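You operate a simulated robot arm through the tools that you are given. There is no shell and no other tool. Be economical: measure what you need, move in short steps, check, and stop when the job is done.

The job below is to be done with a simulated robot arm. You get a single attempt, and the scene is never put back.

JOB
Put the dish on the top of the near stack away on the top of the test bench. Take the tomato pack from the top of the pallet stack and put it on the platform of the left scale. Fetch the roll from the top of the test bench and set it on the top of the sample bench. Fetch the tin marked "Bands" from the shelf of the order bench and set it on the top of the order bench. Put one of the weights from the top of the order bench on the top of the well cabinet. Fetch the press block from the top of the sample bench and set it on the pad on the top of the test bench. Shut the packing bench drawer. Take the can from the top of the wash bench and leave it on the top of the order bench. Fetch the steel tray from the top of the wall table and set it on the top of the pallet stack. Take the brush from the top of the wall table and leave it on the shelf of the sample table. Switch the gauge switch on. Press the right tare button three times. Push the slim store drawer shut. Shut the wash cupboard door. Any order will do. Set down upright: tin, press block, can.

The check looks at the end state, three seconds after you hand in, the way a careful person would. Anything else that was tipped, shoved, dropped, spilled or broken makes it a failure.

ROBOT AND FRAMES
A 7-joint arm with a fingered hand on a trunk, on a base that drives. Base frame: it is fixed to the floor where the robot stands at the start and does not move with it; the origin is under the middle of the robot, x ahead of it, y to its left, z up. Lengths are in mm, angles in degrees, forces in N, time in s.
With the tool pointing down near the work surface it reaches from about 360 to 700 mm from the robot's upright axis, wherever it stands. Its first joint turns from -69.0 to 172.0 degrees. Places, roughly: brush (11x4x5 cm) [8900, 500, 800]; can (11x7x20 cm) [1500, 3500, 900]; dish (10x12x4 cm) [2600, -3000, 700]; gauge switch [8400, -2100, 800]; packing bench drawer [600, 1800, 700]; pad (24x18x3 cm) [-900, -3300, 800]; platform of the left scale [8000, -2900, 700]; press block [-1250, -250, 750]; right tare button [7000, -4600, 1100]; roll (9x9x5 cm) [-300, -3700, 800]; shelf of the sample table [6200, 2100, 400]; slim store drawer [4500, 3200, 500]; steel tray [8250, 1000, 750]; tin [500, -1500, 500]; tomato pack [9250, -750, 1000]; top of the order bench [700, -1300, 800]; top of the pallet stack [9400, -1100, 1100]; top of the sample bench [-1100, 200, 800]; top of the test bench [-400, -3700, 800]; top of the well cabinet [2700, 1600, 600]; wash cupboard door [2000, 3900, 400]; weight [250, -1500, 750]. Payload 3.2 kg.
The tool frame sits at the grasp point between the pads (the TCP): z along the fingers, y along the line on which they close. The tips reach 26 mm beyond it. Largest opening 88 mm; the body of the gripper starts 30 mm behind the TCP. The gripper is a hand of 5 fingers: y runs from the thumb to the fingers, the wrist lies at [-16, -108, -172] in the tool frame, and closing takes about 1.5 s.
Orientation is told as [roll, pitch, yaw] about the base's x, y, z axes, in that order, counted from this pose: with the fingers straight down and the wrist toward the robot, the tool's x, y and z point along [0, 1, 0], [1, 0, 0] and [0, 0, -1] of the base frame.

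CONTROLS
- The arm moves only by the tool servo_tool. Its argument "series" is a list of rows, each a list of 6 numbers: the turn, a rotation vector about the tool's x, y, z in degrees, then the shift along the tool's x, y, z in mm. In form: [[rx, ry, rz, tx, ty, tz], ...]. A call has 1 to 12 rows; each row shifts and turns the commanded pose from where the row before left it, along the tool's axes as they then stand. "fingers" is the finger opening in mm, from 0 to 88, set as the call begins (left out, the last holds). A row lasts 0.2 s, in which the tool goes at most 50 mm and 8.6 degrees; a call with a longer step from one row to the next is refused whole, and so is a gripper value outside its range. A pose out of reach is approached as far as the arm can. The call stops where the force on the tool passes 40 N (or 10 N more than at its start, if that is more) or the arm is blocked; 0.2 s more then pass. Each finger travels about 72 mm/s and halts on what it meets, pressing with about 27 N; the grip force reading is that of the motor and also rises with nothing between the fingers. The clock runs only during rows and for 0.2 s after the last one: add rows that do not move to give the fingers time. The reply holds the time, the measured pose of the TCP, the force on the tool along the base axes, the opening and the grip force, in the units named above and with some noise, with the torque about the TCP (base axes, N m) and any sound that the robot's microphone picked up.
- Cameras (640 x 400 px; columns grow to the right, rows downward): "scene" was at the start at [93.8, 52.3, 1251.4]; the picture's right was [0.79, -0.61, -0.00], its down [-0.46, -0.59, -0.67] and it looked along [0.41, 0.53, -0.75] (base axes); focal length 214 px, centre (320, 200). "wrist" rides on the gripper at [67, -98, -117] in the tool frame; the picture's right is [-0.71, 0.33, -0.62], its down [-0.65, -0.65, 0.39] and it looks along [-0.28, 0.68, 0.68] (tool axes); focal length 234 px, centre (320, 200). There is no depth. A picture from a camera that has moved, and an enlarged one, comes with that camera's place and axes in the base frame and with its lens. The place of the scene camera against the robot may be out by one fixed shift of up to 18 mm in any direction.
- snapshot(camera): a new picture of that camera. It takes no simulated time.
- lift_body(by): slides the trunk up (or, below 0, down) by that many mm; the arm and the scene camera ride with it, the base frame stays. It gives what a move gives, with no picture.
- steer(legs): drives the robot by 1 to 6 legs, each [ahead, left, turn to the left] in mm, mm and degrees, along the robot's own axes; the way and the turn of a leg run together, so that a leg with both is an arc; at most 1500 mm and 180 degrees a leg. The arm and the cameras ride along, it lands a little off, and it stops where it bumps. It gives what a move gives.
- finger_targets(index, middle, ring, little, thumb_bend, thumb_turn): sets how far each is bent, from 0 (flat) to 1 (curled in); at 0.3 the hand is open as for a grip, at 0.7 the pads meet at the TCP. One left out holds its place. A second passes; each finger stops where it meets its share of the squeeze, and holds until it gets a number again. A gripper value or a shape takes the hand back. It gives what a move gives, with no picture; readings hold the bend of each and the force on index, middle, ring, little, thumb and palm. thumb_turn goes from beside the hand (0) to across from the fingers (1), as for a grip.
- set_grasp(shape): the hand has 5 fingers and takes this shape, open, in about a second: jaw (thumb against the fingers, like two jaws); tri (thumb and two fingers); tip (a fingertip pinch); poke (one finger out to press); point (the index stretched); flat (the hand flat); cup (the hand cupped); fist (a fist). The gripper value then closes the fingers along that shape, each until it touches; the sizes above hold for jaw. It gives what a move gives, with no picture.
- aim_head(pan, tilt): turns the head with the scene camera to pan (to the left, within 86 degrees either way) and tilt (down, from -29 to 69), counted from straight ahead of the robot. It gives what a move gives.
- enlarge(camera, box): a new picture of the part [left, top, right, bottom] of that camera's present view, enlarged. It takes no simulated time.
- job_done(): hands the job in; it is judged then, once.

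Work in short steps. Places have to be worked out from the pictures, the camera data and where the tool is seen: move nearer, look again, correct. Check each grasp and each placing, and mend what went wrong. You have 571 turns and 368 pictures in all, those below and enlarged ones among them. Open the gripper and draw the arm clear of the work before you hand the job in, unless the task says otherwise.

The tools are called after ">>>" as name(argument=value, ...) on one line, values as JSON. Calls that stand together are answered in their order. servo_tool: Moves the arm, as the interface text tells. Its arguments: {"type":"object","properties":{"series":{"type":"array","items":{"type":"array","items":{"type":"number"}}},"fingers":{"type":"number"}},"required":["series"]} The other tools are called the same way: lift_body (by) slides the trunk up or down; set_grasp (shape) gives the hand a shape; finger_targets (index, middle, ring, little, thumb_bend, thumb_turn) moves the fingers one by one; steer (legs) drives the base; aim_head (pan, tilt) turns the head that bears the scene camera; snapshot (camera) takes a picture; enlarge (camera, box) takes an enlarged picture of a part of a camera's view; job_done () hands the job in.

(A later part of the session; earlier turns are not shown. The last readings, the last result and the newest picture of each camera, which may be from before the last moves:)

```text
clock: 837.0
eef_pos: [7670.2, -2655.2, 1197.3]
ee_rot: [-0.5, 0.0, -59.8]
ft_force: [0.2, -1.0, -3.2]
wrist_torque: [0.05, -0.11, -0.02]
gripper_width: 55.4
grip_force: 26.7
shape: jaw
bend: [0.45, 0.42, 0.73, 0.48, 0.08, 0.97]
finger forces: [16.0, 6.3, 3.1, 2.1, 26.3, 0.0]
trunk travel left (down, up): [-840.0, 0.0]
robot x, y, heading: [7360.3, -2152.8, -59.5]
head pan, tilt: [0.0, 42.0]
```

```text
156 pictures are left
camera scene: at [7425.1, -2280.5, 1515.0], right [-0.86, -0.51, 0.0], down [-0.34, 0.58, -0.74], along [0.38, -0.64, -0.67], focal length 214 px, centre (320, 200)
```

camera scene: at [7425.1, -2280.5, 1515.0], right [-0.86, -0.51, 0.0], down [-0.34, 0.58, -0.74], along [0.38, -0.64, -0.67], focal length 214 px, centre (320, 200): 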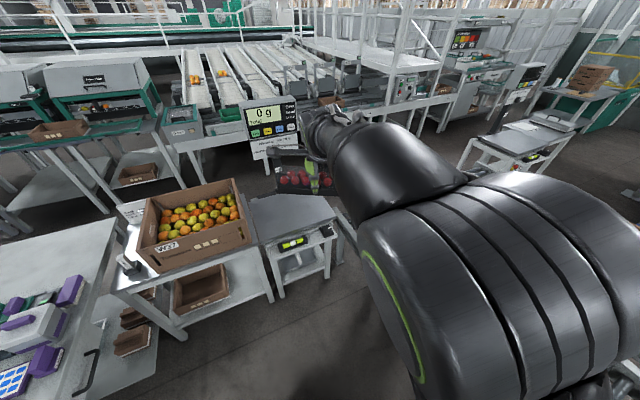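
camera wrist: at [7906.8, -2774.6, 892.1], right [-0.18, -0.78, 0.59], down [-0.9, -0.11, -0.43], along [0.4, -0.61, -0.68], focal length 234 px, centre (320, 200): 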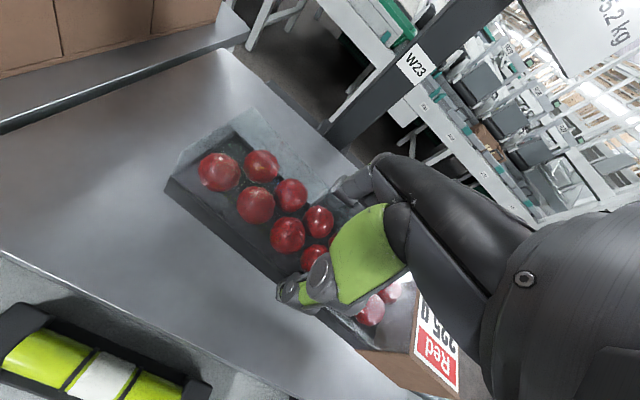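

>>> steer(legs=[[331, 134, 0]])

>>> lift_body(by=-320)

>>> snapshot(camera="scene")

>>> snapshot(camera="wrist")

```text
clock: 839.3
eef_pos: [7948.6, -2871.7, 1199.1]
ee_rot: [-0.5, 0.1, -60.1]
ft_force: [-0.3, -0.7, -3.2]
wrist_torque: [-0.02, -0.09, 0.0]
gripper_width: 55.6
grip_force: 27.0
shape: jaw
bend: [0.45, 0.42, 0.73, 0.48, 0.08, 0.97]
finger forces: [16.0, 6.3, 3.0, 2.0, 26.4, 0.0]
trunk travel left (down, up): [-840.0, 0.0]
robot x, y, heading: [7641.3, -2369.7, -59.6]
head pan, tilt: [0.0, 42.0]
```

```text
clock: 842.5
eef_pos: [7951.1, -2871.1, 877.8]
ee_rot: [-0.5, 0.0, -60.1]
ft_force: [0.7, 0.6, -3.7]
wrist_torque: [0.0, -0.08, 0.01]
gripper_width: 55.5
grip_force: 27.1
shape: jaw
bend: [0.45, 0.42, 0.73, 0.48, 0.08, 0.97]
finger forces: [16.0, 6.3, 3.1, 2.1, 26.5, 0.0]
trunk travel left (down, up): [-520.0, 320.0]
robot x, y, heading: [7644.4, -2367.1, -59.6]
head pan, tilt: [0.0, 42.0]
```

```text
155 pictures are left
camera scene: at [7706.8, -2494.5, 1195.0], right [-0.86, -0.51, 0.0], down [-0.34, 0.58, -0.74], along [0.38, -0.64, -0.67], focal length 214 px, centre (320, 200)
```

scene: 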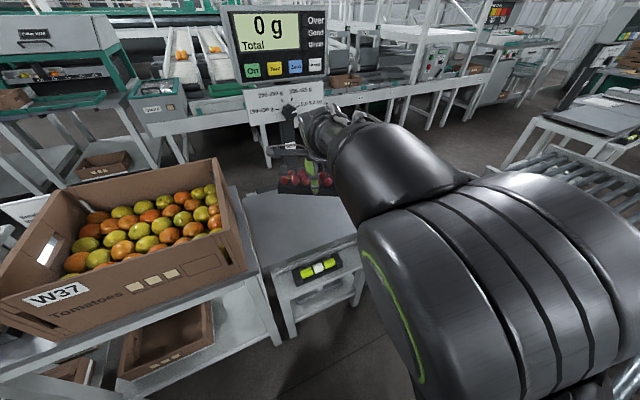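

```text
154 pictures are left
camera wrist: at [7960.9, -2752.2, 995.7], right [-0.44, -0.64, 0.63], down [-0.89, 0.24, -0.38], along [0.09, -0.73, -0.68], focal length 234 px, centre (320, 200)
```

wrist: 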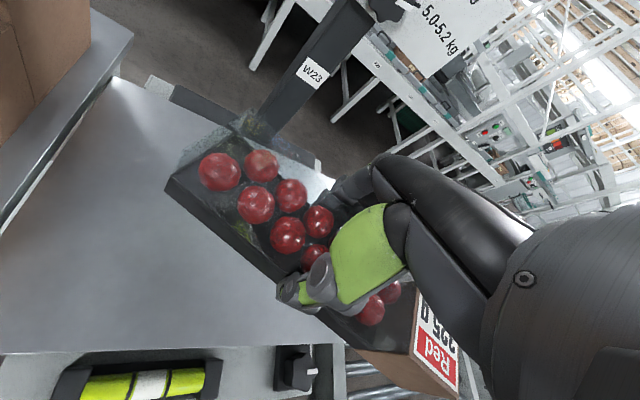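

Shift to the platform centre and lower.

>>> servo_tool(series=[[0, 0, 0, 16, 20, 0], [0, 0, 0, 15, 20, 0], [0, 0, 0, 0, 0, 30], [0, 0, 0, 0, 0, 30], [0, 0, 0, 0, 0, 30], [0, 0, 0, 0, 0, 10], [0, 0, 0, 0, 0, 6], [0, 0, 0, 0, 0, 5], [0, 0, 0, 0, 0, 0]])

>>> snapshot(camera="wrist")

```text
clock: 844.5
eef_pos: [7987.5, -2904.0, 772.0]
ee_rot: [1.7, 0.4, -62.1]
ft_force: [0.7, 0.7, -3.1]
wrist_torque: [0.05, -0.06, 0.0]
gripper_width: 55.4
grip_force: 27.0
shape: jaw
bend: [0.45, 0.43, 0.73, 0.48, 0.08, 0.97]
finger forces: [15.9, 6.3, 3.1, 2.0, 26.3, 0.0]
trunk travel left (down, up): [-520.0, 320.0]
robot x, y, heading: [7642.7, -2371.0, -59.5]
head pan, tilt: [0.0, 42.0]
```

```text
153 pictures are left
camera wrist: at [7998.7, -2787.8, 891.6], right [-0.48, -0.64, 0.6], down [-0.87, 0.28, -0.4], along [0.09, -0.72, -0.69], focal length 234 px, centre (320, 200)
```

wrist: 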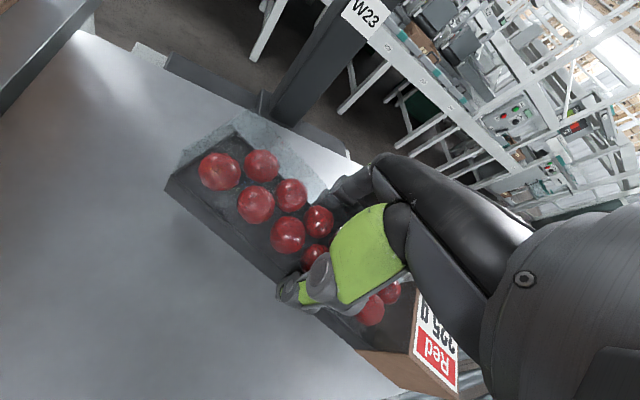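

The arm itself seems limited at that height; raise it 30 mm and lower by trunk instead.

>>> servo_tool(series=[[0, 0, 0, 0, 0, -35], [0, 0, 0, 0, 0, 0]])

>>> lift_body(by=-35)

>>> lift_body(by=-10)

```text
clock: 845.3
eef_pos: [7983.8, -2897.8, 777.7]
ee_rot: [0.9, 3.3, -62.1]
ft_force: [-0.1, 0.8, -2.9]
wrist_torque: [0.05, -0.1, -0.02]
gripper_width: 55.7
grip_force: 27.1
shape: jaw
bend: [0.45, 0.43, 0.73, 0.48, 0.08, 0.97]
finger forces: [15.9, 6.4, 3.1, 2.1, 26.2, 0.0]
trunk travel left (down, up): [-520.0, 320.0]
robot x, y, heading: [7644.8, -2368.8, -59.4]
head pan, tilt: [0.0, 42.0]
stopped in row 2: the arm was blocked; the commanded pose is now the measured one
```

```text
clock: 846.1
eef_pos: [7984.3, -2897.8, 743.7]
ee_rot: [0.9, 3.1, -62.0]
ft_force: [-0.2, -0.6, -3.4]
wrist_torque: [0.03, -0.11, -0.02]
gripper_width: 55.5
grip_force: 27.2
shape: jaw
bend: [0.45, 0.43, 0.73, 0.48, 0.08, 0.97]
finger forces: [15.9, 6.5, 3.0, 2.1, 26.4, 0.0]
trunk travel left (down, up): [-485.0, 355.0]
robot x, y, heading: [7638.9, -2368.3, -59.5]
head pan, tilt: [0.0, 42.0]
```

```text
clock: 846.6
eef_pos: [7985.7, -2897.8, 734.2]
ee_rot: [0.8, 3.1, -62.0]
ft_force: [1.3, 0.2, -3.1]
wrist_torque: [0.03, -0.09, 0.01]
gripper_width: 55.3
grip_force: 26.7
shape: jaw
bend: [0.45, 0.43, 0.73, 0.48, 0.08, 0.97]
finger forces: [15.9, 6.5, 3.1, 2.1, 26.2, 0.0]
trunk travel left (down, up): [-475.0, 365.0]
robot x, y, heading: [7641.9, -2367.0, -59.4]
head pan, tilt: [0.0, 42.0]
```

>>> lift_body(by=-10)

>>> snapshot(camera="scene")

>>> snapshot(camera="wrist")

```text
clock: 847.2
eef_pos: [7984.8, -2899.0, 725.2]
ee_rot: [0.9, 2.9, -62.1]
ft_force: [0.3, 0.4, -2.1]
wrist_torque: [-0.1, 0.1, 0.02]
gripper_width: 55.7
grip_force: 26.8
shape: jaw
bend: [0.45, 0.43, 0.73, 0.48, 0.08, 0.97]
finger forces: [15.3, 6.6, 3.4, 2.4, 26.4, 0.1]
trunk travel left (down, up): [-465.0, 375.0]
robot x, y, heading: [7644.3, -2372.8, -59.7]
head pan, tilt: [0.0, 42.0]
```

```text
152 pictures are left
camera scene: at [7706.6, -2494.3, 1140.0], right [-0.86, -0.51, 0.0], down [-0.34, 0.58, -0.74], along [0.38, -0.64, -0.67], focal length 214 px, centre (320, 200)
```

scene: 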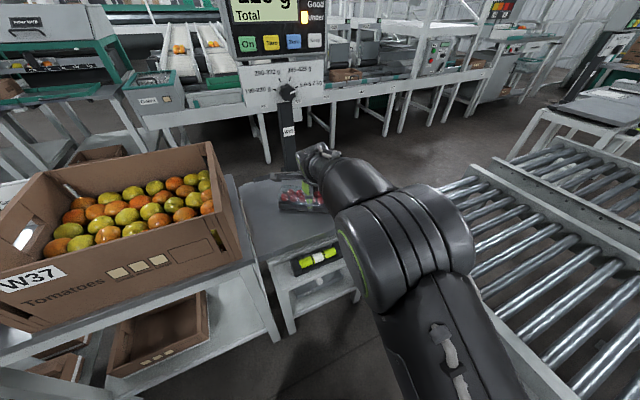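

```text
151 pictures are left
camera wrist: at [7999.4, -2786.9, 847.9], right [-0.46, -0.66, 0.59], down [-0.88, 0.29, -0.36], along [0.06, -0.69, -0.72], focal length 234 px, centre (320, 200)
```

wrist: 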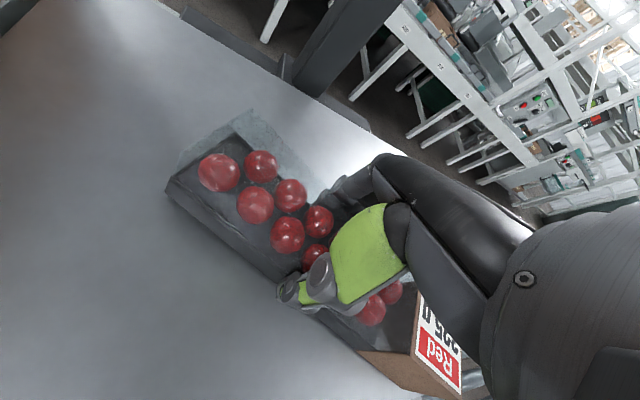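

The scale reads weight: contact. Lower 4 mm more, release.

>>> lift_body(by=-4)

>>> servo_tool(series=[[0, 0, 0, 0, 0, 0], [0, 0, 0, 0, 0, 0], [0, 0, 0, 0, 0, 0], [0, 0, 0, 0, 0, 0], [0, 0, 0, 0, 0, 0]], fingers=88)

>>> snapshot(camera="wrist")

```text
clock: 847.8
eef_pos: [7985.2, -2898.3, 720.9]
ee_rot: [0.8, 2.9, -61.9]
ft_force: [1.3, -0.5, 1.1]
wrist_torque: [-0.22, 0.17, 0.09]
gripper_width: 55.3
grip_force: 27.0
shape: jaw
bend: [0.45, 0.42, 0.73, 0.48, 0.08, 0.97]
finger forces: [14.8, 7.0, 3.6, 2.7, 26.8, 0.0]
trunk travel left (down, up): [-461.0, 379.0]
robot x, y, heading: [7643.5, -2370.1, -59.7]
head pan, tilt: [0.0, 42.0]
```

```text
clock: 849.0
eef_pos: [7984.9, -2898.4, 719.9]
ee_rot: [0.8, 3.0, -62.0]
ft_force: [0.5, -0.3, -0.9]
wrist_torque: [0.03, 0.04, 0.01]
gripper_width: 87.6
grip_force: 0.0
shape: jaw
bend: [0.3, 0.3, 0.3, 0.3, 0.3, 0.97]
finger forces: [0.0, 0.0, 0.1, 0.1, 0.0, 0.1]
trunk travel left (down, up): [-461.0, 379.0]
robot x, y, heading: [7642.8, -2367.1, -59.1]
head pan, tilt: [0.0, 42.0]
```

```text
150 pictures are left
camera wrist: at [7999.3, -2786.7, 843.8], right [-0.46, -0.66, 0.59], down [-0.88, 0.29, -0.36], along [0.06, -0.69, -0.72], focal length 234 px, centre (320, 200)
```

wrist: 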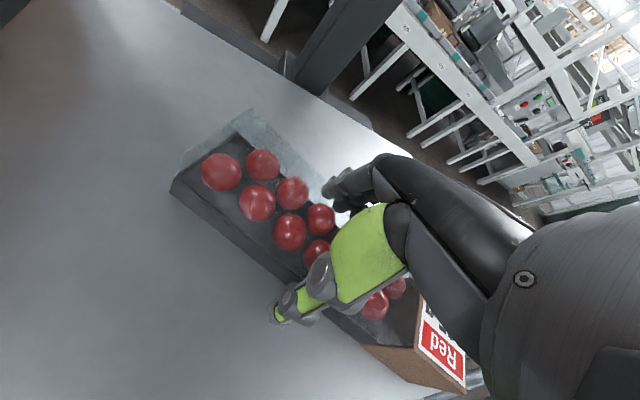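

Released. Rise with the trunk and check.

>>> lift_body(by=150)

>>> lift_body(by=200)

>>> snapshot(camera="wrist")

>>> snapshot(camera="scene")

```text
clock: 850.7
eef_pos: [7985.4, -2897.7, 869.6]
ee_rot: [1.0, 3.1, -62.0]
ft_force: [-0.1, 0.2, 0.3]
wrist_torque: [0.01, 0.0, 0.0]
gripper_width: 87.9
grip_force: 0.1
shape: jaw
bend: [0.3, 0.3, 0.3, 0.3, 0.3, 0.97]
finger forces: [0.0, 0.1, 0.0, 0.0, 0.1, 0.1]
trunk travel left (down, up): [-611.0, 229.0]
robot x, y, heading: [7642.6, -2369.4, -59.3]
head pan, tilt: [0.0, 42.0]
```

```text
clock: 852.9
eef_pos: [7984.5, -2897.5, 1069.1]
ee_rot: [0.9, 3.1, -62.1]
ft_force: [0.5, -0.3, 0.3]
wrist_torque: [-0.01, 0.02, -0.02]
gripper_width: 87.7
grip_force: 0.0
shape: jaw
bend: [0.3, 0.3, 0.3, 0.3, 0.3, 0.97]
finger forces: [0.0, 0.0, 0.0, 0.1, 0.1, 0.0]
trunk travel left (down, up): [-811.0, 29.0]
robot x, y, heading: [7644.5, -2367.5, -59.5]
head pan, tilt: [0.0, 42.0]
```

```text
149 pictures are left
camera wrist: at [7999.4, -2786.8, 1193.6], right [-0.46, -0.66, 0.59], down [-0.88, 0.29, -0.36], along [0.06, -0.69, -0.72], focal length 234 px, centre (320, 200)
```

wrist: 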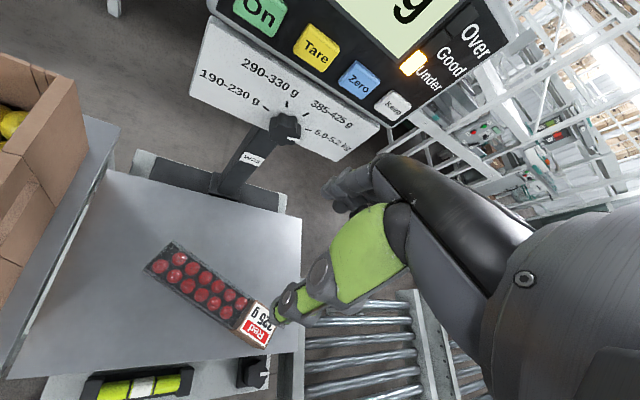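

```text
148 pictures are left
camera scene: at [7706.6, -2494.2, 1486.0], right [-0.86, -0.51, 0.0], down [-0.34, 0.58, -0.74], along [0.38, -0.64, -0.67], focal length 214 px, centre (320, 200)
```

scene: 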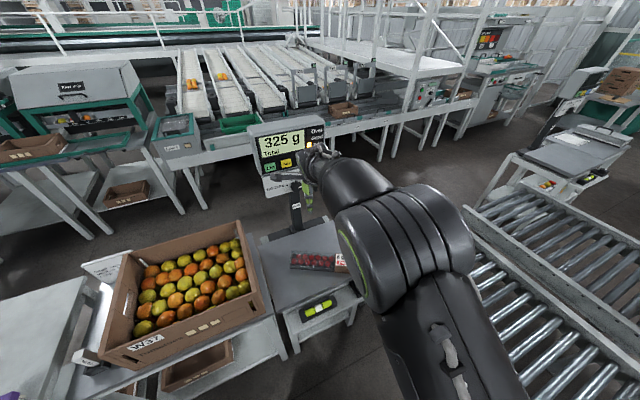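

Scale shows 325 g; pack lies safely on the platform. Now the gauge switch: retract a bit, turn left toward the W39 table and look.

>>> servo_tool(series=[[-3, 0, 0, 0, -30, 0], [0, 0, 0, 0, -30, 0], [0, 0, 0, 0, 0, 0]])

>>> steer(legs=[[0, 0, 82]])

>>> aim_head(pan=0, tilt=42)

>>> snapshot(camera="scene")

```text
clock: 853.5
eef_pos: [7934.6, -2840.5, 991.3]
ee_rot: [3.3, 10.8, -64.8]
ft_force: [0.0, 0.6, -0.7]
wrist_torque: [0.0, 0.0, 0.01]
gripper_width: 87.9
grip_force: 0.0
shape: jaw
bend: [0.3, 0.3, 0.3, 0.3, 0.3, 0.97]
finger forces: [0.0, 0.1, 0.0, 0.0, 0.0, 0.1]
trunk travel left (down, up): [-811.0, 29.0]
robot x, y, heading: [7641.9, -2366.1, -59.5]
head pan, tilt: [0.0, 42.0]
stopped in row 3: the arm was blocked; the commanded pose is now the measured one
```

```text
clock: 857.4
eef_pos: [8151.6, -2150.7, 988.5]
ee_rot: [3.3, 10.9, 16.7]
ft_force: [-0.1, 0.3, 0.1]
wrist_torque: [0.02, 0.0, 0.02]
gripper_width: 87.6
grip_force: 0.0
shape: jaw
bend: [0.3, 0.3, 0.3, 0.3, 0.3, 0.97]
finger forces: [0.0, 0.0, 0.0, 0.0, 0.0, 0.0]
trunk travel left (down, up): [-811.0, 29.0]
robot x, y, heading: [7646.3, -2368.0, 21.8]
head pan, tilt: [0.0, 42.0]
```

```text
clock: 858.0
eef_pos: [8152.1, -2151.1, 989.2]
ee_rot: [3.3, 10.9, 16.6]
ft_force: [0.7, -1.0, 1.0]
wrist_torque: [0.0, 0.05, -0.03]
gripper_width: 87.7
grip_force: 0.1
shape: jaw
bend: [0.3, 0.3, 0.3, 0.3, 0.3, 0.97]
finger forces: [0.0, 0.0, 0.0, 0.0, 0.1, 0.0]
trunk travel left (down, up): [-811.0, 29.0]
robot x, y, heading: [7641.4, -2370.0, 22.0]
head pan, tilt: [0.0, 42.0]
```

```text
147 pictures are left
camera scene: at [7762.6, -2328.6, 1486.1], right [0.38, -0.93, 0.0], down [-0.62, -0.25, -0.74], along [0.69, 0.28, -0.67], focal length 214 px, centre (320, 200)
```

scene: 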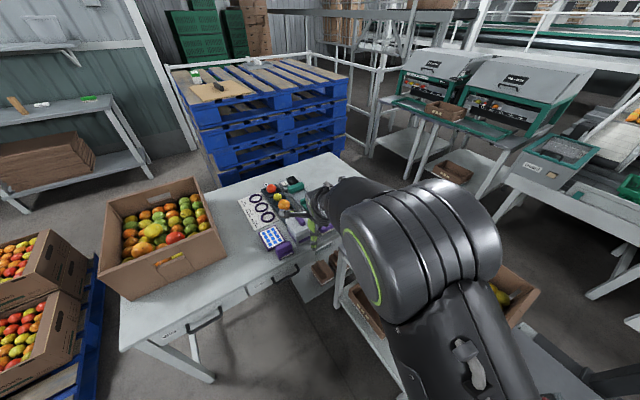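

The arm settled in an odd low pose. I try to bring it back to its nominal pose (up and right).

>>> servo_tool(series=[[-5, -1.6, 0, -20, 0, -30], [-5, -1.6, 0, -20, 0, -30], [0, 0, 0, -20, 0, -30], [0, 0, 0, -20, 0, -30], [0, 0, 0, -20, 0, 0], [0, 0, 0, 0, 0, 0]])

>>> snapshot(camera="scene")

```text
clock: 859.4
eef_pos: [8191.2, -2245.7, 1106.7]
ee_rot: [0.0, 0.9, 16.4]
ft_force: [-0.2, 0.1, -0.5]
wrist_torque: [-0.04, -0.01, -0.01]
gripper_width: 87.8
grip_force: 0.0
shape: jaw
bend: [0.3, 0.3, 0.3, 0.3, 0.3, 0.97]
finger forces: [0.0, 0.0, 0.0, 0.0, 0.1, 0.0]
trunk travel left (down, up): [-811.0, 29.0]
robot x, y, heading: [7643.4, -2368.8, 22.1]
head pan, tilt: [0.0, 42.0]
```

```text
146 pictures are left
camera scene: at [7762.5, -2328.4, 1486.1], right [0.38, -0.93, 0.0], down [-0.62, -0.25, -0.74], along [0.69, 0.28, -0.67], focal length 214 px, centre (320, 200)
```

scene: 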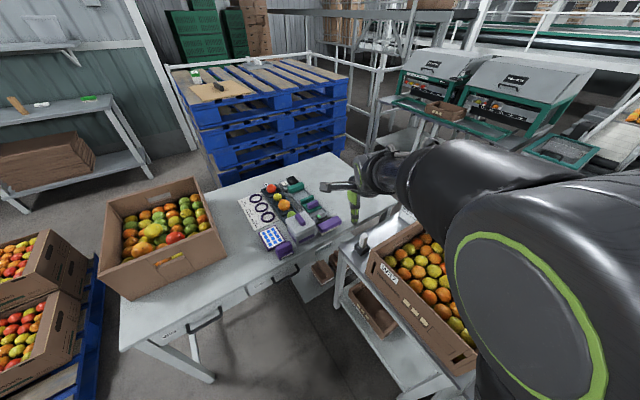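

Arm is normal again. Zoom on the gauges on the table.

>>> enlarge(camera="scene", box=[230, 165, 370, 265])

>>> snapshot(camera="wrist")

```text
4.00 times, centred on (300, 215) of scene
camera zoom: at [7762.5, -2328.4, 1486.1], right [0.38, -0.93, 0.0], down [-0.62, -0.25, -0.74], along [0.69, 0.28, -0.67], focal length 858 px, centre (400, 140)
```

zoom: 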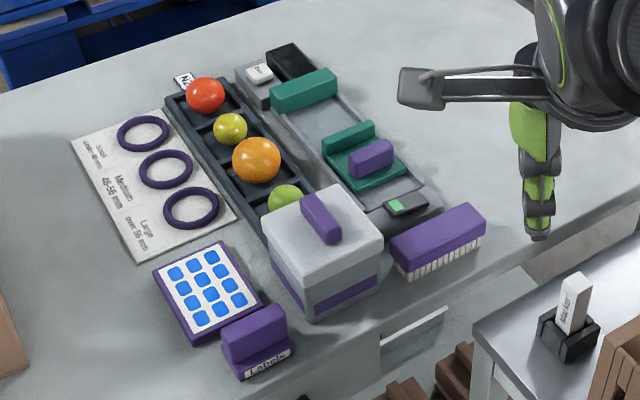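

```text
144 pictures are left
camera wrist: at [8080.6, -2209.0, 1225.4], right [0.53, -0.58, 0.62], down [-0.45, -0.81, -0.38], along [0.72, -0.08, -0.69], focal length 234 px, centre (320, 200)
```

wrist: 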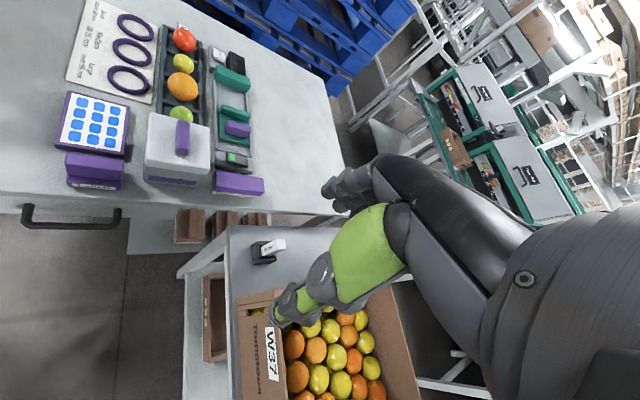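

>>> enlarge(camera="wrist", box=[195, 35, 275, 205])

>>> enlarge(camera="scene", box=[280, 170, 345, 225])

```text
2.35 times, centred on (235, 120) of wrist
camera zoom: at [8080.6, -2209.0, 1225.4], right [0.53, -0.58, 0.62], down [-0.45, -0.81, -0.38], along [0.72, -0.08, -0.69], focal length 551 px, centre (520, 388)
```

zoom: 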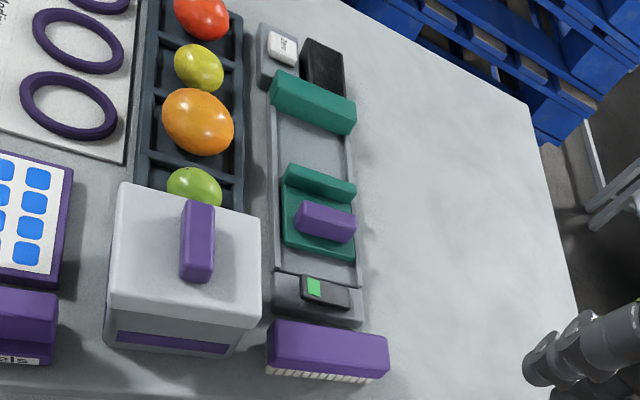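

```text
7.27 times, centred on (312, 198) of scene
camera zoom: at [7762.5, -2328.4, 1486.1], right [0.38, -0.93, 0.0], down [-0.62, -0.25, -0.74], along [0.69, 0.28, -0.67], focal length 1560 px, centre (374, 218)
```

zoom: 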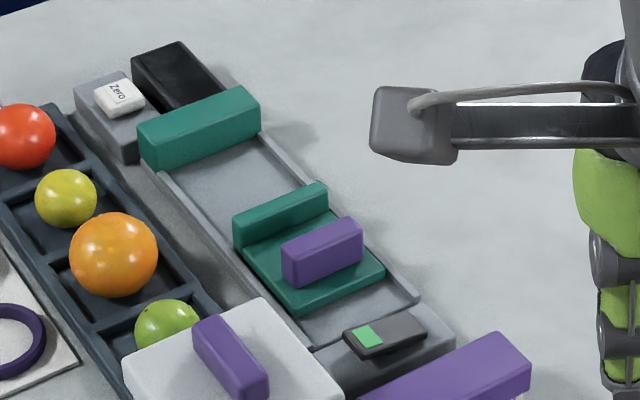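

The gauge's switch (dark slider with a green patch) is on its near end, ≈(8388,−2075,~815). Move nearer for a close-up.

>>> steer(legs=[[220, 0, 0]])

>>> snapshot(camera="wrist")

```text
clock: 861.0
eef_pos: [8392.6, -2162.0, 1107.7]
ee_rot: [-0.1, 0.9, 16.7]
ft_force: [-1.0, 0.1, -0.2]
wrist_torque: [-0.02, -0.02, -0.01]
gripper_width: 87.9
grip_force: 0.1
shape: jaw
bend: [0.3, 0.3, 0.3, 0.3, 0.3, 0.97]
finger forces: [0.1, 0.0, 0.0, 0.1, 0.1, 0.0]
trunk travel left (down, up): [-811.0, 29.0]
robot x, y, heading: [7843.8, -2286.0, 22.1]
head pan, tilt: [0.0, 42.0]
```

```text
141 pictures are left
camera wrist: at [8280.9, -2125.2, 1225.4], right [0.53, -0.58, 0.62], down [-0.45, -0.81, -0.38], along [0.72, -0.08, -0.69], focal length 234 px, centre (320, 200)
```

wrist: 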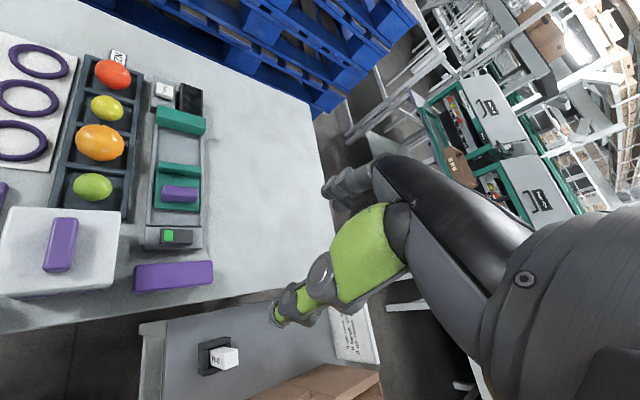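

>>> enlarge(camera="wrist", box=[140, 215, 220, 265])

```text
8.00 times, centred on (180, 240) of wrist
camera zoom: at [8280.9, -2125.2, 1225.4], right [0.53, -0.58, 0.62], down [-0.45, -0.81, -0.38], along [0.72, -0.08, -0.69], focal length 1873 px, centre (1440, -120)
```

zoom: 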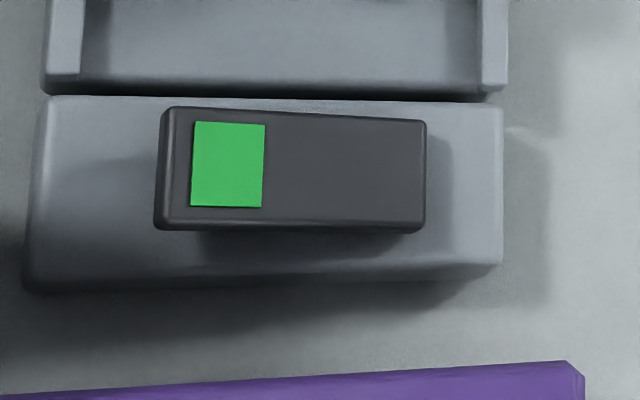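

Rocker switch: the green end stands high, so pressing the green end down turns it on. I shape the hand with only the index down and position over it.

>>> finger_targets(index=0.55, middle=1, ring=1, little=1, thumb_bend=0, thumb_turn=0)

>>> steer(legs=[[0, 78, 0]])

>>> lift_body(by=-200)

>>> snapshot(camera="wrist")

>>> snapshot(camera="scene")

```text
clock: 862.0
eef_pos: [8391.9, -2162.3, 1106.2]
ee_rot: [0.1, 0.9, 16.7]
ft_force: [-0.8, -0.1, 0.1]
wrist_torque: [0.05, -0.01, 0.0]
gripper_width: 111.6
grip_force: 0.0
shape: fingers
bend: [0.55, 1.0, 1.0, 1.0, 0.01, 0.0]
finger forces: [0.0, 0.1, 0.0, 0.0, 0.1, 0.1]
trunk travel left (down, up): [-811.0, 29.0]
robot x, y, heading: [7842.1, -2289.7, 22.3]
head pan, tilt: [0.0, 42.0]
```

```text
clock: 863.1
eef_pos: [8362.3, -2092.3, 1105.4]
ee_rot: [0.1, 0.8, 16.6]
ft_force: [-0.5, 0.6, -0.4]
wrist_torque: [-0.01, -0.02, -0.02]
gripper_width: 111.6
grip_force: 0.0
shape: fingers
bend: [0.55, 1.0, 1.0, 1.0, 0.01, 0.0]
finger forces: [0.0, 0.0, 0.0, 0.0, 0.1, 0.1]
trunk travel left (down, up): [-811.0, 29.0]
robot x, y, heading: [7816.3, -2215.2, 22.4]
head pan, tilt: [0.0, 42.0]
```

```text
clock: 865.3
eef_pos: [8362.4, -2092.2, 906.8]
ee_rot: [0.0, 0.9, 16.7]
ft_force: [0.5, -0.1, 0.1]
wrist_torque: [-0.02, 0.01, -0.04]
gripper_width: 111.7
grip_force: 0.1
shape: fingers
bend: [0.55, 1.0, 1.0, 1.0, 0.01, 0.0]
finger forces: [0.0, 0.0, 0.1, 0.0, 0.0, 0.0]
trunk travel left (down, up): [-611.0, 229.0]
robot x, y, heading: [7816.0, -2219.7, 22.1]
head pan, tilt: [0.0, 42.0]
```

```text
139 pictures are left
camera wrist: at [8252.4, -2054.8, 1025.3], right [0.53, -0.58, 0.62], down [-0.45, -0.81, -0.38], along [0.72, -0.08, -0.69], focal length 234 px, centre (320, 200)
```

wrist: 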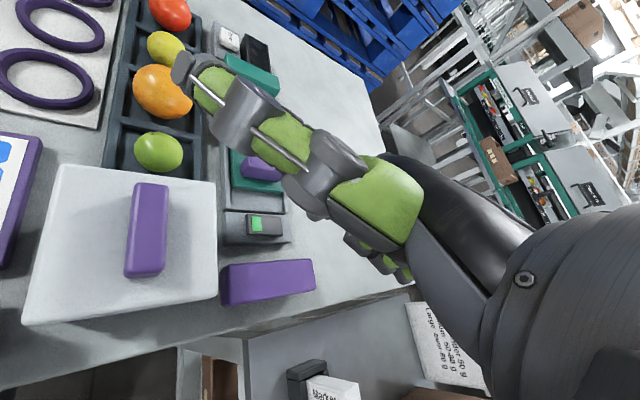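

```text
138 pictures are left
camera scene: at [7934.8, -2175.7, 1286.1], right [0.38, -0.93, 0.0], down [-0.62, -0.25, -0.74], along [0.69, 0.28, -0.67], focal length 214 px, centre (320, 200)
```

scene: 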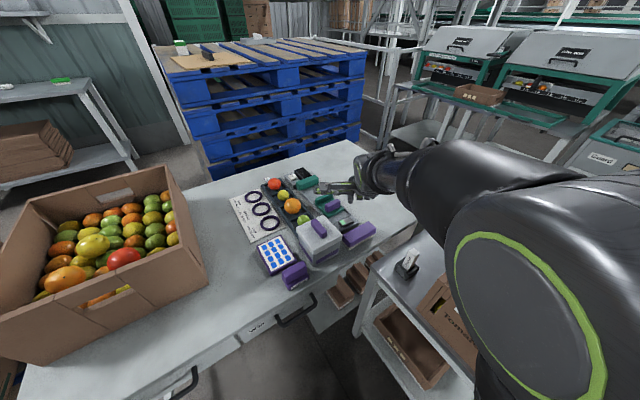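

The thumb sticks out; curl it in as in the "point" shape, keeping the index bent down.

>>> finger_targets(thumb_turn=0.86, thumb_bend=1, index=0.45)

>>> snapshot(camera="wrist")

>>> enlarge(camera="scene", box=[250, 130, 450, 270])

```text
clock: 866.3
eef_pos: [8363.2, -2092.2, 906.6]
ee_rot: [0.0, 1.0, 16.7]
ft_force: [-0.3, 0.4, -0.4]
wrist_torque: [-0.01, -0.01, 0.0]
gripper_width: 10.2
grip_force: 0.0
shape: fingers
bend: [0.42, 1.0, 1.0, 1.0, 0.93, 0.88]
finger forces: [0.0, 0.1, 0.1, 0.0, 0.0, 0.0]
trunk travel left (down, up): [-611.0, 229.0]
robot x, y, heading: [7813.8, -2218.0, 22.3]
head pan, tilt: [0.0, 42.0]
```

```text
137 pictures are left
camera wrist: at [8252.5, -2054.8, 1025.2], right [0.53, -0.58, 0.62], down [-0.45, -0.81, -0.38], along [0.72, -0.08, -0.69], focal length 234 px, centre (320, 200)
```

wrist: 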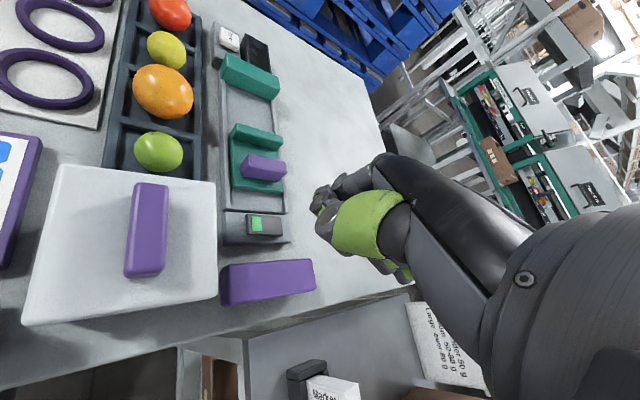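

```text
2.86 times, centred on (350, 200) of scene
camera zoom: at [7934.8, -2175.6, 1286.1], right [0.38, -0.93, 0.0], down [-0.62, -0.25, -0.74], along [0.69, 0.28, -0.67], focal length 613 px, centre (234, 200)
```

zoom: 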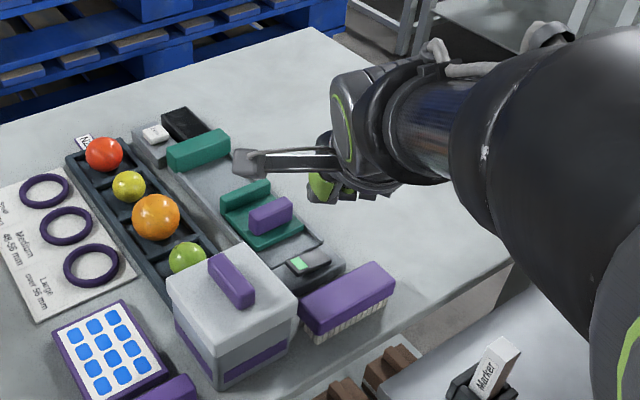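

Index tip sits ≈(17,24,+5) in the tool frame, lowest of the hand. Move it over the green end and lower partly.

>>> servo_tool(series=[[0, 0, 0, 5, 22, 0], [0, 0, 0, 0, 0, 0]])

>>> lift_body(by=-80)

>>> snapshot(camera="wrist")

>>> enlarge(camera="scene", box=[250, 100, 450, 240])

```text
clock: 866.9
eef_pos: [8383.0, -2081.4, 906.4]
ee_rot: [-0.1, 0.9, 16.8]
ft_force: [-1.0, -0.2, 0.1]
wrist_torque: [-0.02, 0.0, 0.07]
gripper_width: 10.0
grip_force: 0.0
shape: fingers
bend: [0.42, 1.0, 1.0, 1.0, 0.93, 0.88]
finger forces: [0.1, 0.1, 0.0, 0.0, 0.1, 0.0]
trunk travel left (down, up): [-611.0, 229.0]
robot x, y, heading: [7815.3, -2215.7, 22.4]
head pan, tilt: [0.0, 42.0]
```

```text
clock: 868.0
eef_pos: [8382.1, -2081.7, 826.6]
ee_rot: [0.0, 1.0, 16.6]
ft_force: [-0.6, 0.0, 0.8]
wrist_torque: [0.03, 0.02, 0.0]
gripper_width: 10.2
grip_force: 0.2
shape: fingers
bend: [0.42, 1.0, 1.0, 1.0, 0.93, 0.88]
finger forces: [0.0, 0.0, 0.0, 0.1, 0.0, 0.0]
trunk travel left (down, up): [-531.0, 309.0]
robot x, y, heading: [7816.5, -2215.4, 22.3]
head pan, tilt: [0.0, 42.0]
```

```text
135 pictures are left
camera wrist: at [8272.2, -2044.3, 945.4], right [0.53, -0.58, 0.62], down [-0.45, -0.81, -0.38], along [0.72, -0.08, -0.69], focal length 234 px, centre (320, 200)
```

wrist: 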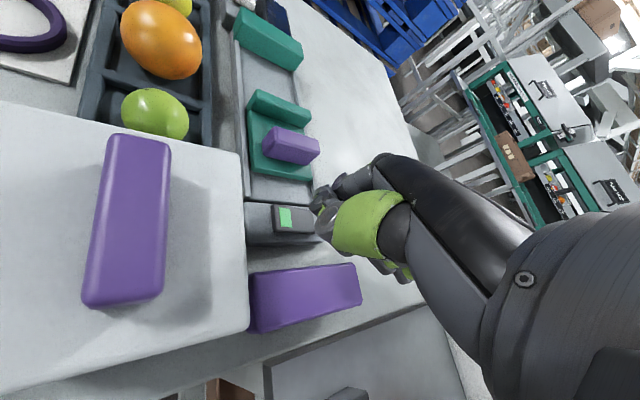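

```text
2.86 times, centred on (350, 170) of scene
camera zoom: at [7934.7, -2175.7, 1206.1], right [0.38, -0.93, 0.0], down [-0.62, -0.25, -0.74], along [0.69, 0.28, -0.67], focal length 613 px, centre (234, 286)
```

zoom: 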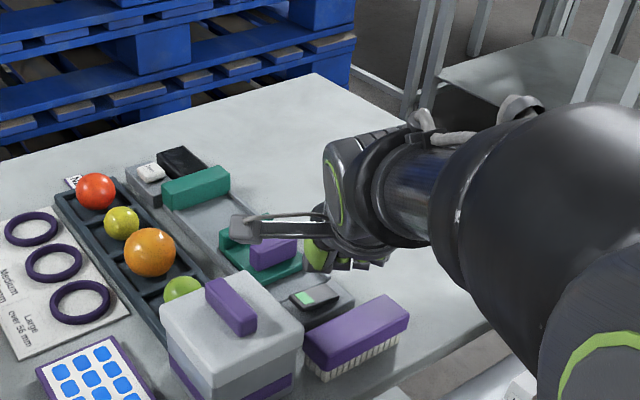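

Point below the tip is 7 mm right of the green mark; shift and press down gently.

>>> servo_tool(series=[[0, 0, 0, 7, 0, 15], [0, 0, 0, 0, 0, 10], [0, 0, 0, 0, 0, 4], [0, 0, 0, 0, 0, 3], [0, 0, 0, 0, 0, 3], [0, 0, 0, 0, 0, 3], [0, 0, 0, 0, 0, 0]])

>>> snapshot(camera="wrist")

```text
clock: 869.6
eef_pos: [8379.5, -2074.8, 790.2]
ee_rot: [-0.1, 0.6, 16.7]
ft_force: [-3.9, 1.6, 9.9]
wrist_torque: [0.26, -0.35, 0.13]
gripper_width: 10.3
grip_force: 5.2
shape: fingers
bend: [0.42, 1.0, 1.0, 1.0, 0.93, 0.88]
finger forces: [10.8, 0.1, 0.1, 0.0, 0.0, 0.0]
trunk travel left (down, up): [-531.0, 309.0]
robot x, y, heading: [7816.7, -2217.0, 22.3]
head pan, tilt: [0.0, 42.0]
```

```text
133 pictures are left
camera wrist: at [8268.1, -2037.7, 909.1], right [0.53, -0.58, 0.62], down [-0.44, -0.81, -0.38], along [0.72, -0.07, -0.69], focal length 234 px, centre (320, 200)
```

wrist: 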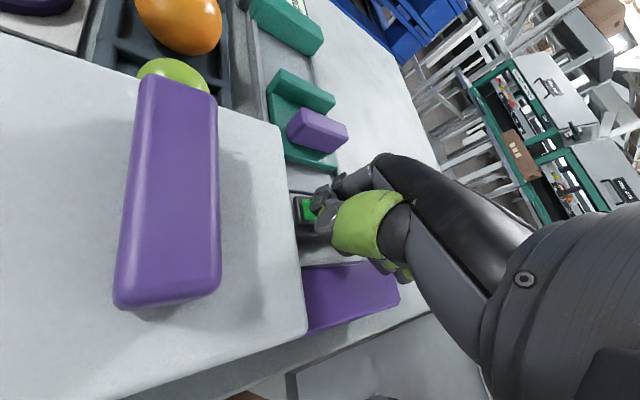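

>>> servo_tool(series=[[0, 0, 0, 0, 0, 3], [0, 0, 0, 0, 0, 3], [0, 0, 0, 0, 0, 2], [0, 0, 0, 0, 0, 0]])

>>> enlarge(camera="wrist", box=[260, 160, 360, 240])

```text
clock: 870.6
eef_pos: [8377.4, -2074.7, 788.8]
ee_rot: [0.1, -0.1, 16.6]
ft_force: [-8.9, -0.5, 33.7]
wrist_torque: [0.62, -1.2, 0.17]
gripper_width: 11.0
grip_force: 16.1
shape: fingers
bend: [0.41, 1.0, 1.0, 1.0, 0.93, 0.88]
finger forces: [33.4, 0.0, 0.0, 0.1, 0.1, 0.0]
trunk travel left (down, up): [-531.0, 309.0]
robot x, y, heading: [7815.1, -2220.0, 22.4]
head pan, tilt: [0.0, 42.0]
```

```text
5.00 times, centred on (310, 200) of wrist
camera zoom: at [8264.5, -2038.6, 906.3], right [0.52, -0.58, 0.62], down [-0.44, -0.81, -0.39], along [0.73, -0.07, -0.68], focal length 1171 px, centre (370, 200)
```

zoom: 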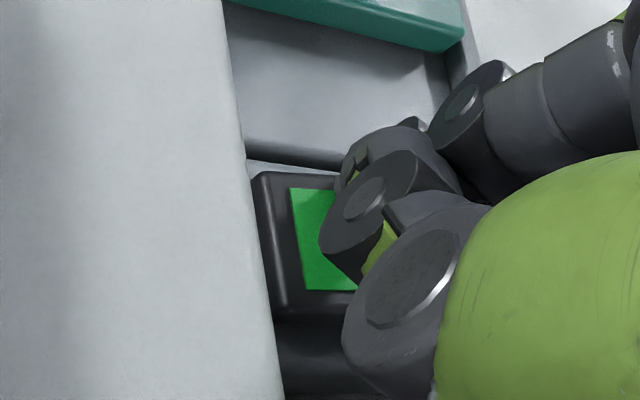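

No click at 33 N. Lift and inspect the rocker's tilt closely.

>>> servo_tool(series=[[0, 0, 0, 0, 0, -20], [0, 0, 0, 0, 0, -40], [0, 0, 0, 0, 0, -40], [0, 0, 0, 0, 0, 0]])

>>> enlarge(camera="wrist", box=[210, 180, 310, 260])

>>> enlarge(camera="scene", box=[320, 160, 370, 200])

```text
clock: 871.6
eef_pos: [8382.2, -2075.8, 879.5]
ee_rot: [0.0, 1.0, 16.8]
ft_force: [-0.5, -0.9, 0.0]
wrist_torque: [0.01, 0.01, 0.01]
gripper_width: 11.1
grip_force: 0.1
shape: fingers
bend: [0.41, 1.0, 1.0, 1.0, 0.93, 0.88]
finger forces: [0.0, 0.0, 0.1, 0.0, 0.1, 0.1]
trunk travel left (down, up): [-531.0, 309.0]
robot x, y, heading: [7819.5, -2216.5, 22.2]
head pan, tilt: [0.0, 42.0]
```

```text
5.00 times, centred on (260, 220) of wrist
camera zoom: at [8271.3, -2038.5, 998.6], right [0.53, -0.58, 0.62], down [-0.45, -0.81, -0.38], along [0.72, -0.08, -0.69], focal length 1171 px, centre (620, 100)
```

zoom: 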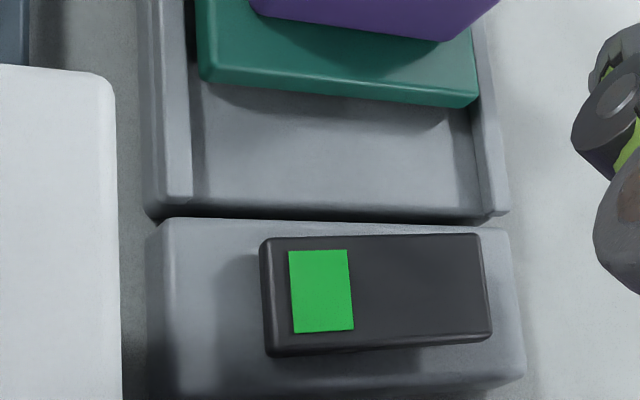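

```text
10.00 times, centred on (345, 180) of scene
camera zoom: at [7935.0, -2175.6, 1206.0], right [0.38, -0.93, 0.0], down [-0.62, -0.25, -0.74], along [0.69, 0.28, -0.67], focal length 2145 px, centre (70, 400)
```

zoom: 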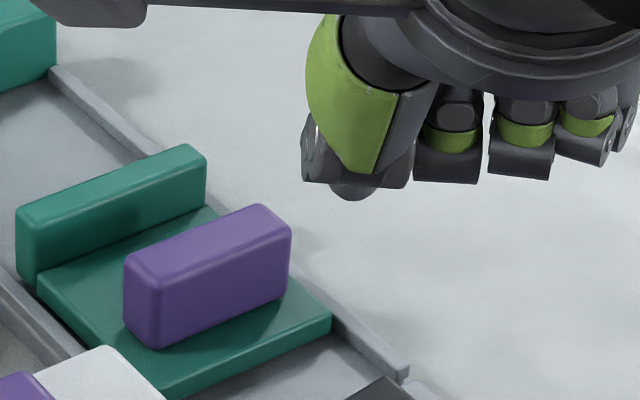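

The rocker has tilted: its green end is now down. Check whether the gauge's display (black box by "Zero") lit up.

>>> snapshot(camera="wrist")

>>> enlarge(camera="scene", box=[260, 140, 360, 210])

```text
129 pictures are left
camera wrist: at [8271.3, -2038.5, 998.6], right [0.53, -0.58, 0.62], down [-0.45, -0.81, -0.38], along [0.72, -0.08, -0.69], focal length 234 px, centre (320, 200)
```

wrist: 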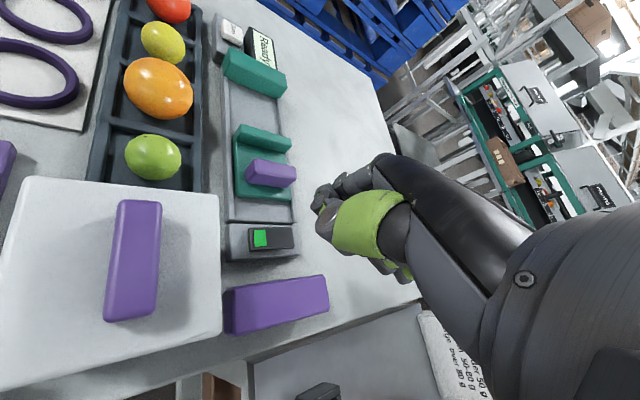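

```text
5.71 times, centred on (310, 175) of scene
camera zoom: at [7935.0, -2175.6, 1206.0], right [0.38, -0.93, 0.0], down [-0.62, -0.25, -0.74], along [0.69, 0.28, -0.67], focal length 1226 px, centre (377, 343)
```

zoom: 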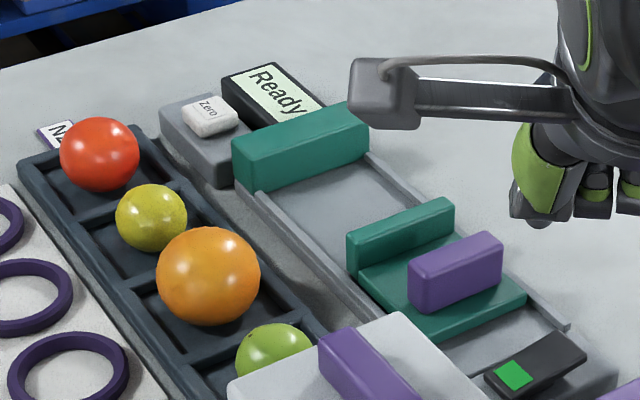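

The display reads "Ready": the gauge is on. Last job: the brush. Raise, restore the jaw, and drive back round to the wall table.

>>> lift_body(by=250)

>>> set_grasp(shape="jaw")

>>> steer(legs=[[0, 0, 33], [-200, 0, 0], [0, 1100, 0], [0, 1120, 0]])

```text
clock: 874.2
eef_pos: [8381.2, -2076.1, 1129.1]
ee_rot: [-0.1, 0.8, 16.7]
ft_force: [0.4, -1.1, -0.2]
wrist_torque: [-0.02, 0.03, -0.02]
gripper_width: 11.1
grip_force: 0.1
shape: fingers
bend: [0.41, 1.0, 1.0, 1.0, 0.93, 0.88]
finger forces: [0.0, 0.0, 0.0, 0.0, 0.1, 0.0]
trunk travel left (down, up): [-781.0, 59.0]
robot x, y, heading: [7817.2, -2216.6, 22.3]
head pan, tilt: [0.0, 42.0]
```

```text
clock: 875.1
eef_pos: [8382.0, -2074.9, 1129.9]
ee_rot: [0.0, 1.0, 16.7]
ft_force: [-0.2, -0.4, -0.3]
wrist_torque: [0.03, 0.05, -0.02]
gripper_width: 87.8
grip_force: 0.1
shape: jaw
bend: [0.3, 0.3, 0.3, 0.3, 0.3, 0.97]
finger forces: [0.0, 0.1, 0.0, 0.0, 0.1, 0.1]
trunk travel left (down, up): [-781.0, 59.0]
robot x, y, heading: [7814.5, -2215.3, 22.4]
head pan, tilt: [0.0, 42.0]
```

```text
clock: 888.8
eef_pos: [6256.9, -712.0, 1129.7]
ee_rot: [0.0, 0.9, 50.4]
ft_force: [0.4, -0.6, -0.3]
wrist_torque: [-0.05, -0.03, -0.03]
gripper_width: 87.7
grip_force: 0.0
shape: jaw
bend: [0.3, 0.3, 0.3, 0.3, 0.3, 0.97]
finger forces: [0.0, 0.0, 0.0, 0.1, 0.0, 0.0]
trunk travel left (down, up): [-781.0, 59.0]
robot x, y, heading: [5862.5, -1142.1, 56.3]
head pan, tilt: [0.0, 42.0]
```

>>> steer(legs=[[1100, -25, -1], [1100, 0, 0], [0, -1000, 0], [0, -480, 0]])

>>> aim_head(pan=0, tilt=35)

>>> snapshot(camera="scene")

```text
clock: 907.0
eef_pos: [8763.1, 229.4, 1130.2]
ee_rot: [0.1, 0.9, 49.7]
ft_force: [0.1, -0.1, 0.0]
wrist_torque: [0.01, 0.0, -0.01]
gripper_width: 87.8
grip_force: 0.1
shape: jaw
bend: [0.3, 0.3, 0.3, 0.3, 0.3, 0.97]
finger forces: [0.1, 0.0, 0.1, 0.0, 0.1, 0.1]
trunk travel left (down, up): [-781.0, 59.0]
robot x, y, heading: [8363.6, -197.4, 55.2]
head pan, tilt: [0.0, 42.0]
```

```text
clock: 907.7
eef_pos: [8762.1, 228.6, 1128.9]
ee_rot: [0.0, 0.9, 49.8]
ft_force: [1.0, 0.4, 0.3]
wrist_torque: [0.01, 0.02, 0.01]
gripper_width: 87.9
grip_force: 0.0
shape: jaw
bend: [0.3, 0.3, 0.3, 0.3, 0.3, 0.97]
finger forces: [0.0, 0.1, 0.1, 0.0, 0.1, 0.1]
trunk travel left (down, up): [-781.0, 59.0]
robot x, y, heading: [8365.9, -201.4, 55.2]
head pan, tilt: [0.0, 35.0]
```

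```text
127 pictures are left
camera scene: at [8438.9, -94.4, 1466.5], right [0.82, -0.57, 0.0], down [-0.33, -0.47, -0.82], along [0.47, 0.67, -0.57], focal length 214 px, centre (320, 200)
```

scene: 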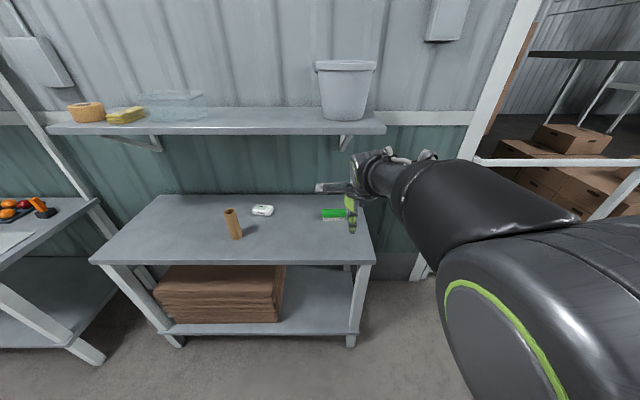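

Brush is straight ahead on the table. Lower below the wall shelf's level and approach.

>>> lift_body(by=-190)

>>> steer(legs=[[290, 10, 0]])

>>> snapshot(camera="wrist")

>>> snapshot(camera="scene")

```text
clock: 909.8
eef_pos: [8762.5, 227.9, 939.8]
ee_rot: [0.0, 1.0, 49.7]
ft_force: [0.0, -0.4, 0.0]
wrist_torque: [-0.01, -0.01, 0.01]
gripper_width: 88.0
grip_force: 0.0
shape: jaw
bend: [0.3, 0.3, 0.3, 0.3, 0.3, 0.97]
finger forces: [0.0, 0.0, 0.1, 0.1, 0.1, 0.0]
trunk travel left (down, up): [-591.0, 249.0]
robot x, y, heading: [8368.8, -199.1, 55.4]
head pan, tilt: [0.0, 35.0]
```

```text
clock: 911.8
eef_pos: [8919.0, 469.8, 939.5]
ee_rot: [0.0, 0.9, 49.5]
ft_force: [0.5, 1.1, -0.9]
wrist_torque: [0.0, 0.02, 0.0]
gripper_width: 87.8
grip_force: 0.1
shape: jaw
bend: [0.3, 0.3, 0.3, 0.3, 0.3, 0.97]
finger forces: [0.1, 0.0, 0.0, 0.0, 0.0, 0.0]
trunk travel left (down, up): [-591.0, 249.0]
robot x, y, heading: [8519.3, 42.6, 55.0]
head pan, tilt: [0.0, 35.0]
```

```text
126 pictures are left
camera wrist: at [8806.5, 440.4, 1058.4], right [0.76, -0.2, 0.62], down [0.07, -0.92, -0.38], along [0.65, 0.33, -0.69], focal length 234 px, centre (320, 200)
```

wrist: 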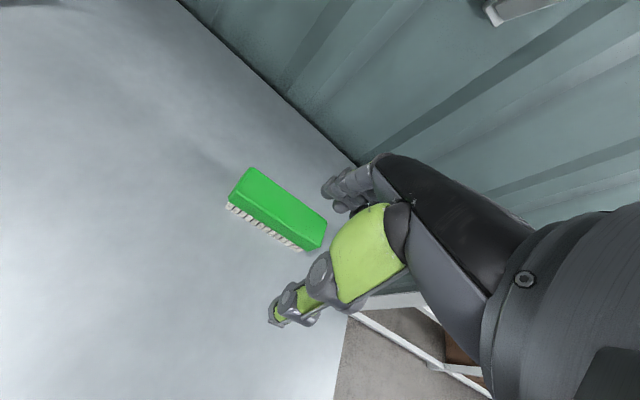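

```text
125 pictures are left
camera scene: at [8594.8, 147.2, 1276.5], right [0.82, -0.57, 0.0], down [-0.33, -0.47, -0.82], along [0.47, 0.67, -0.57], focal length 214 px, centre (320, 200)
```

scene: 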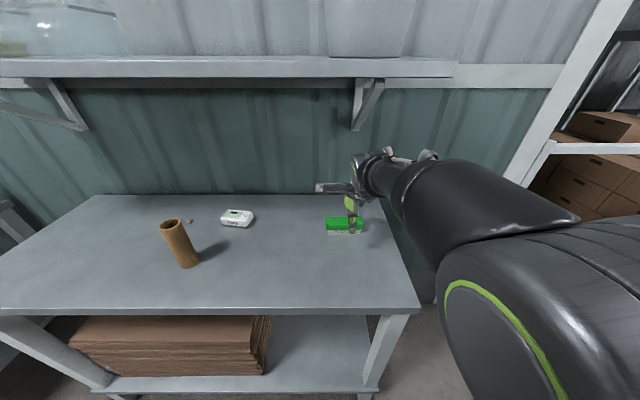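

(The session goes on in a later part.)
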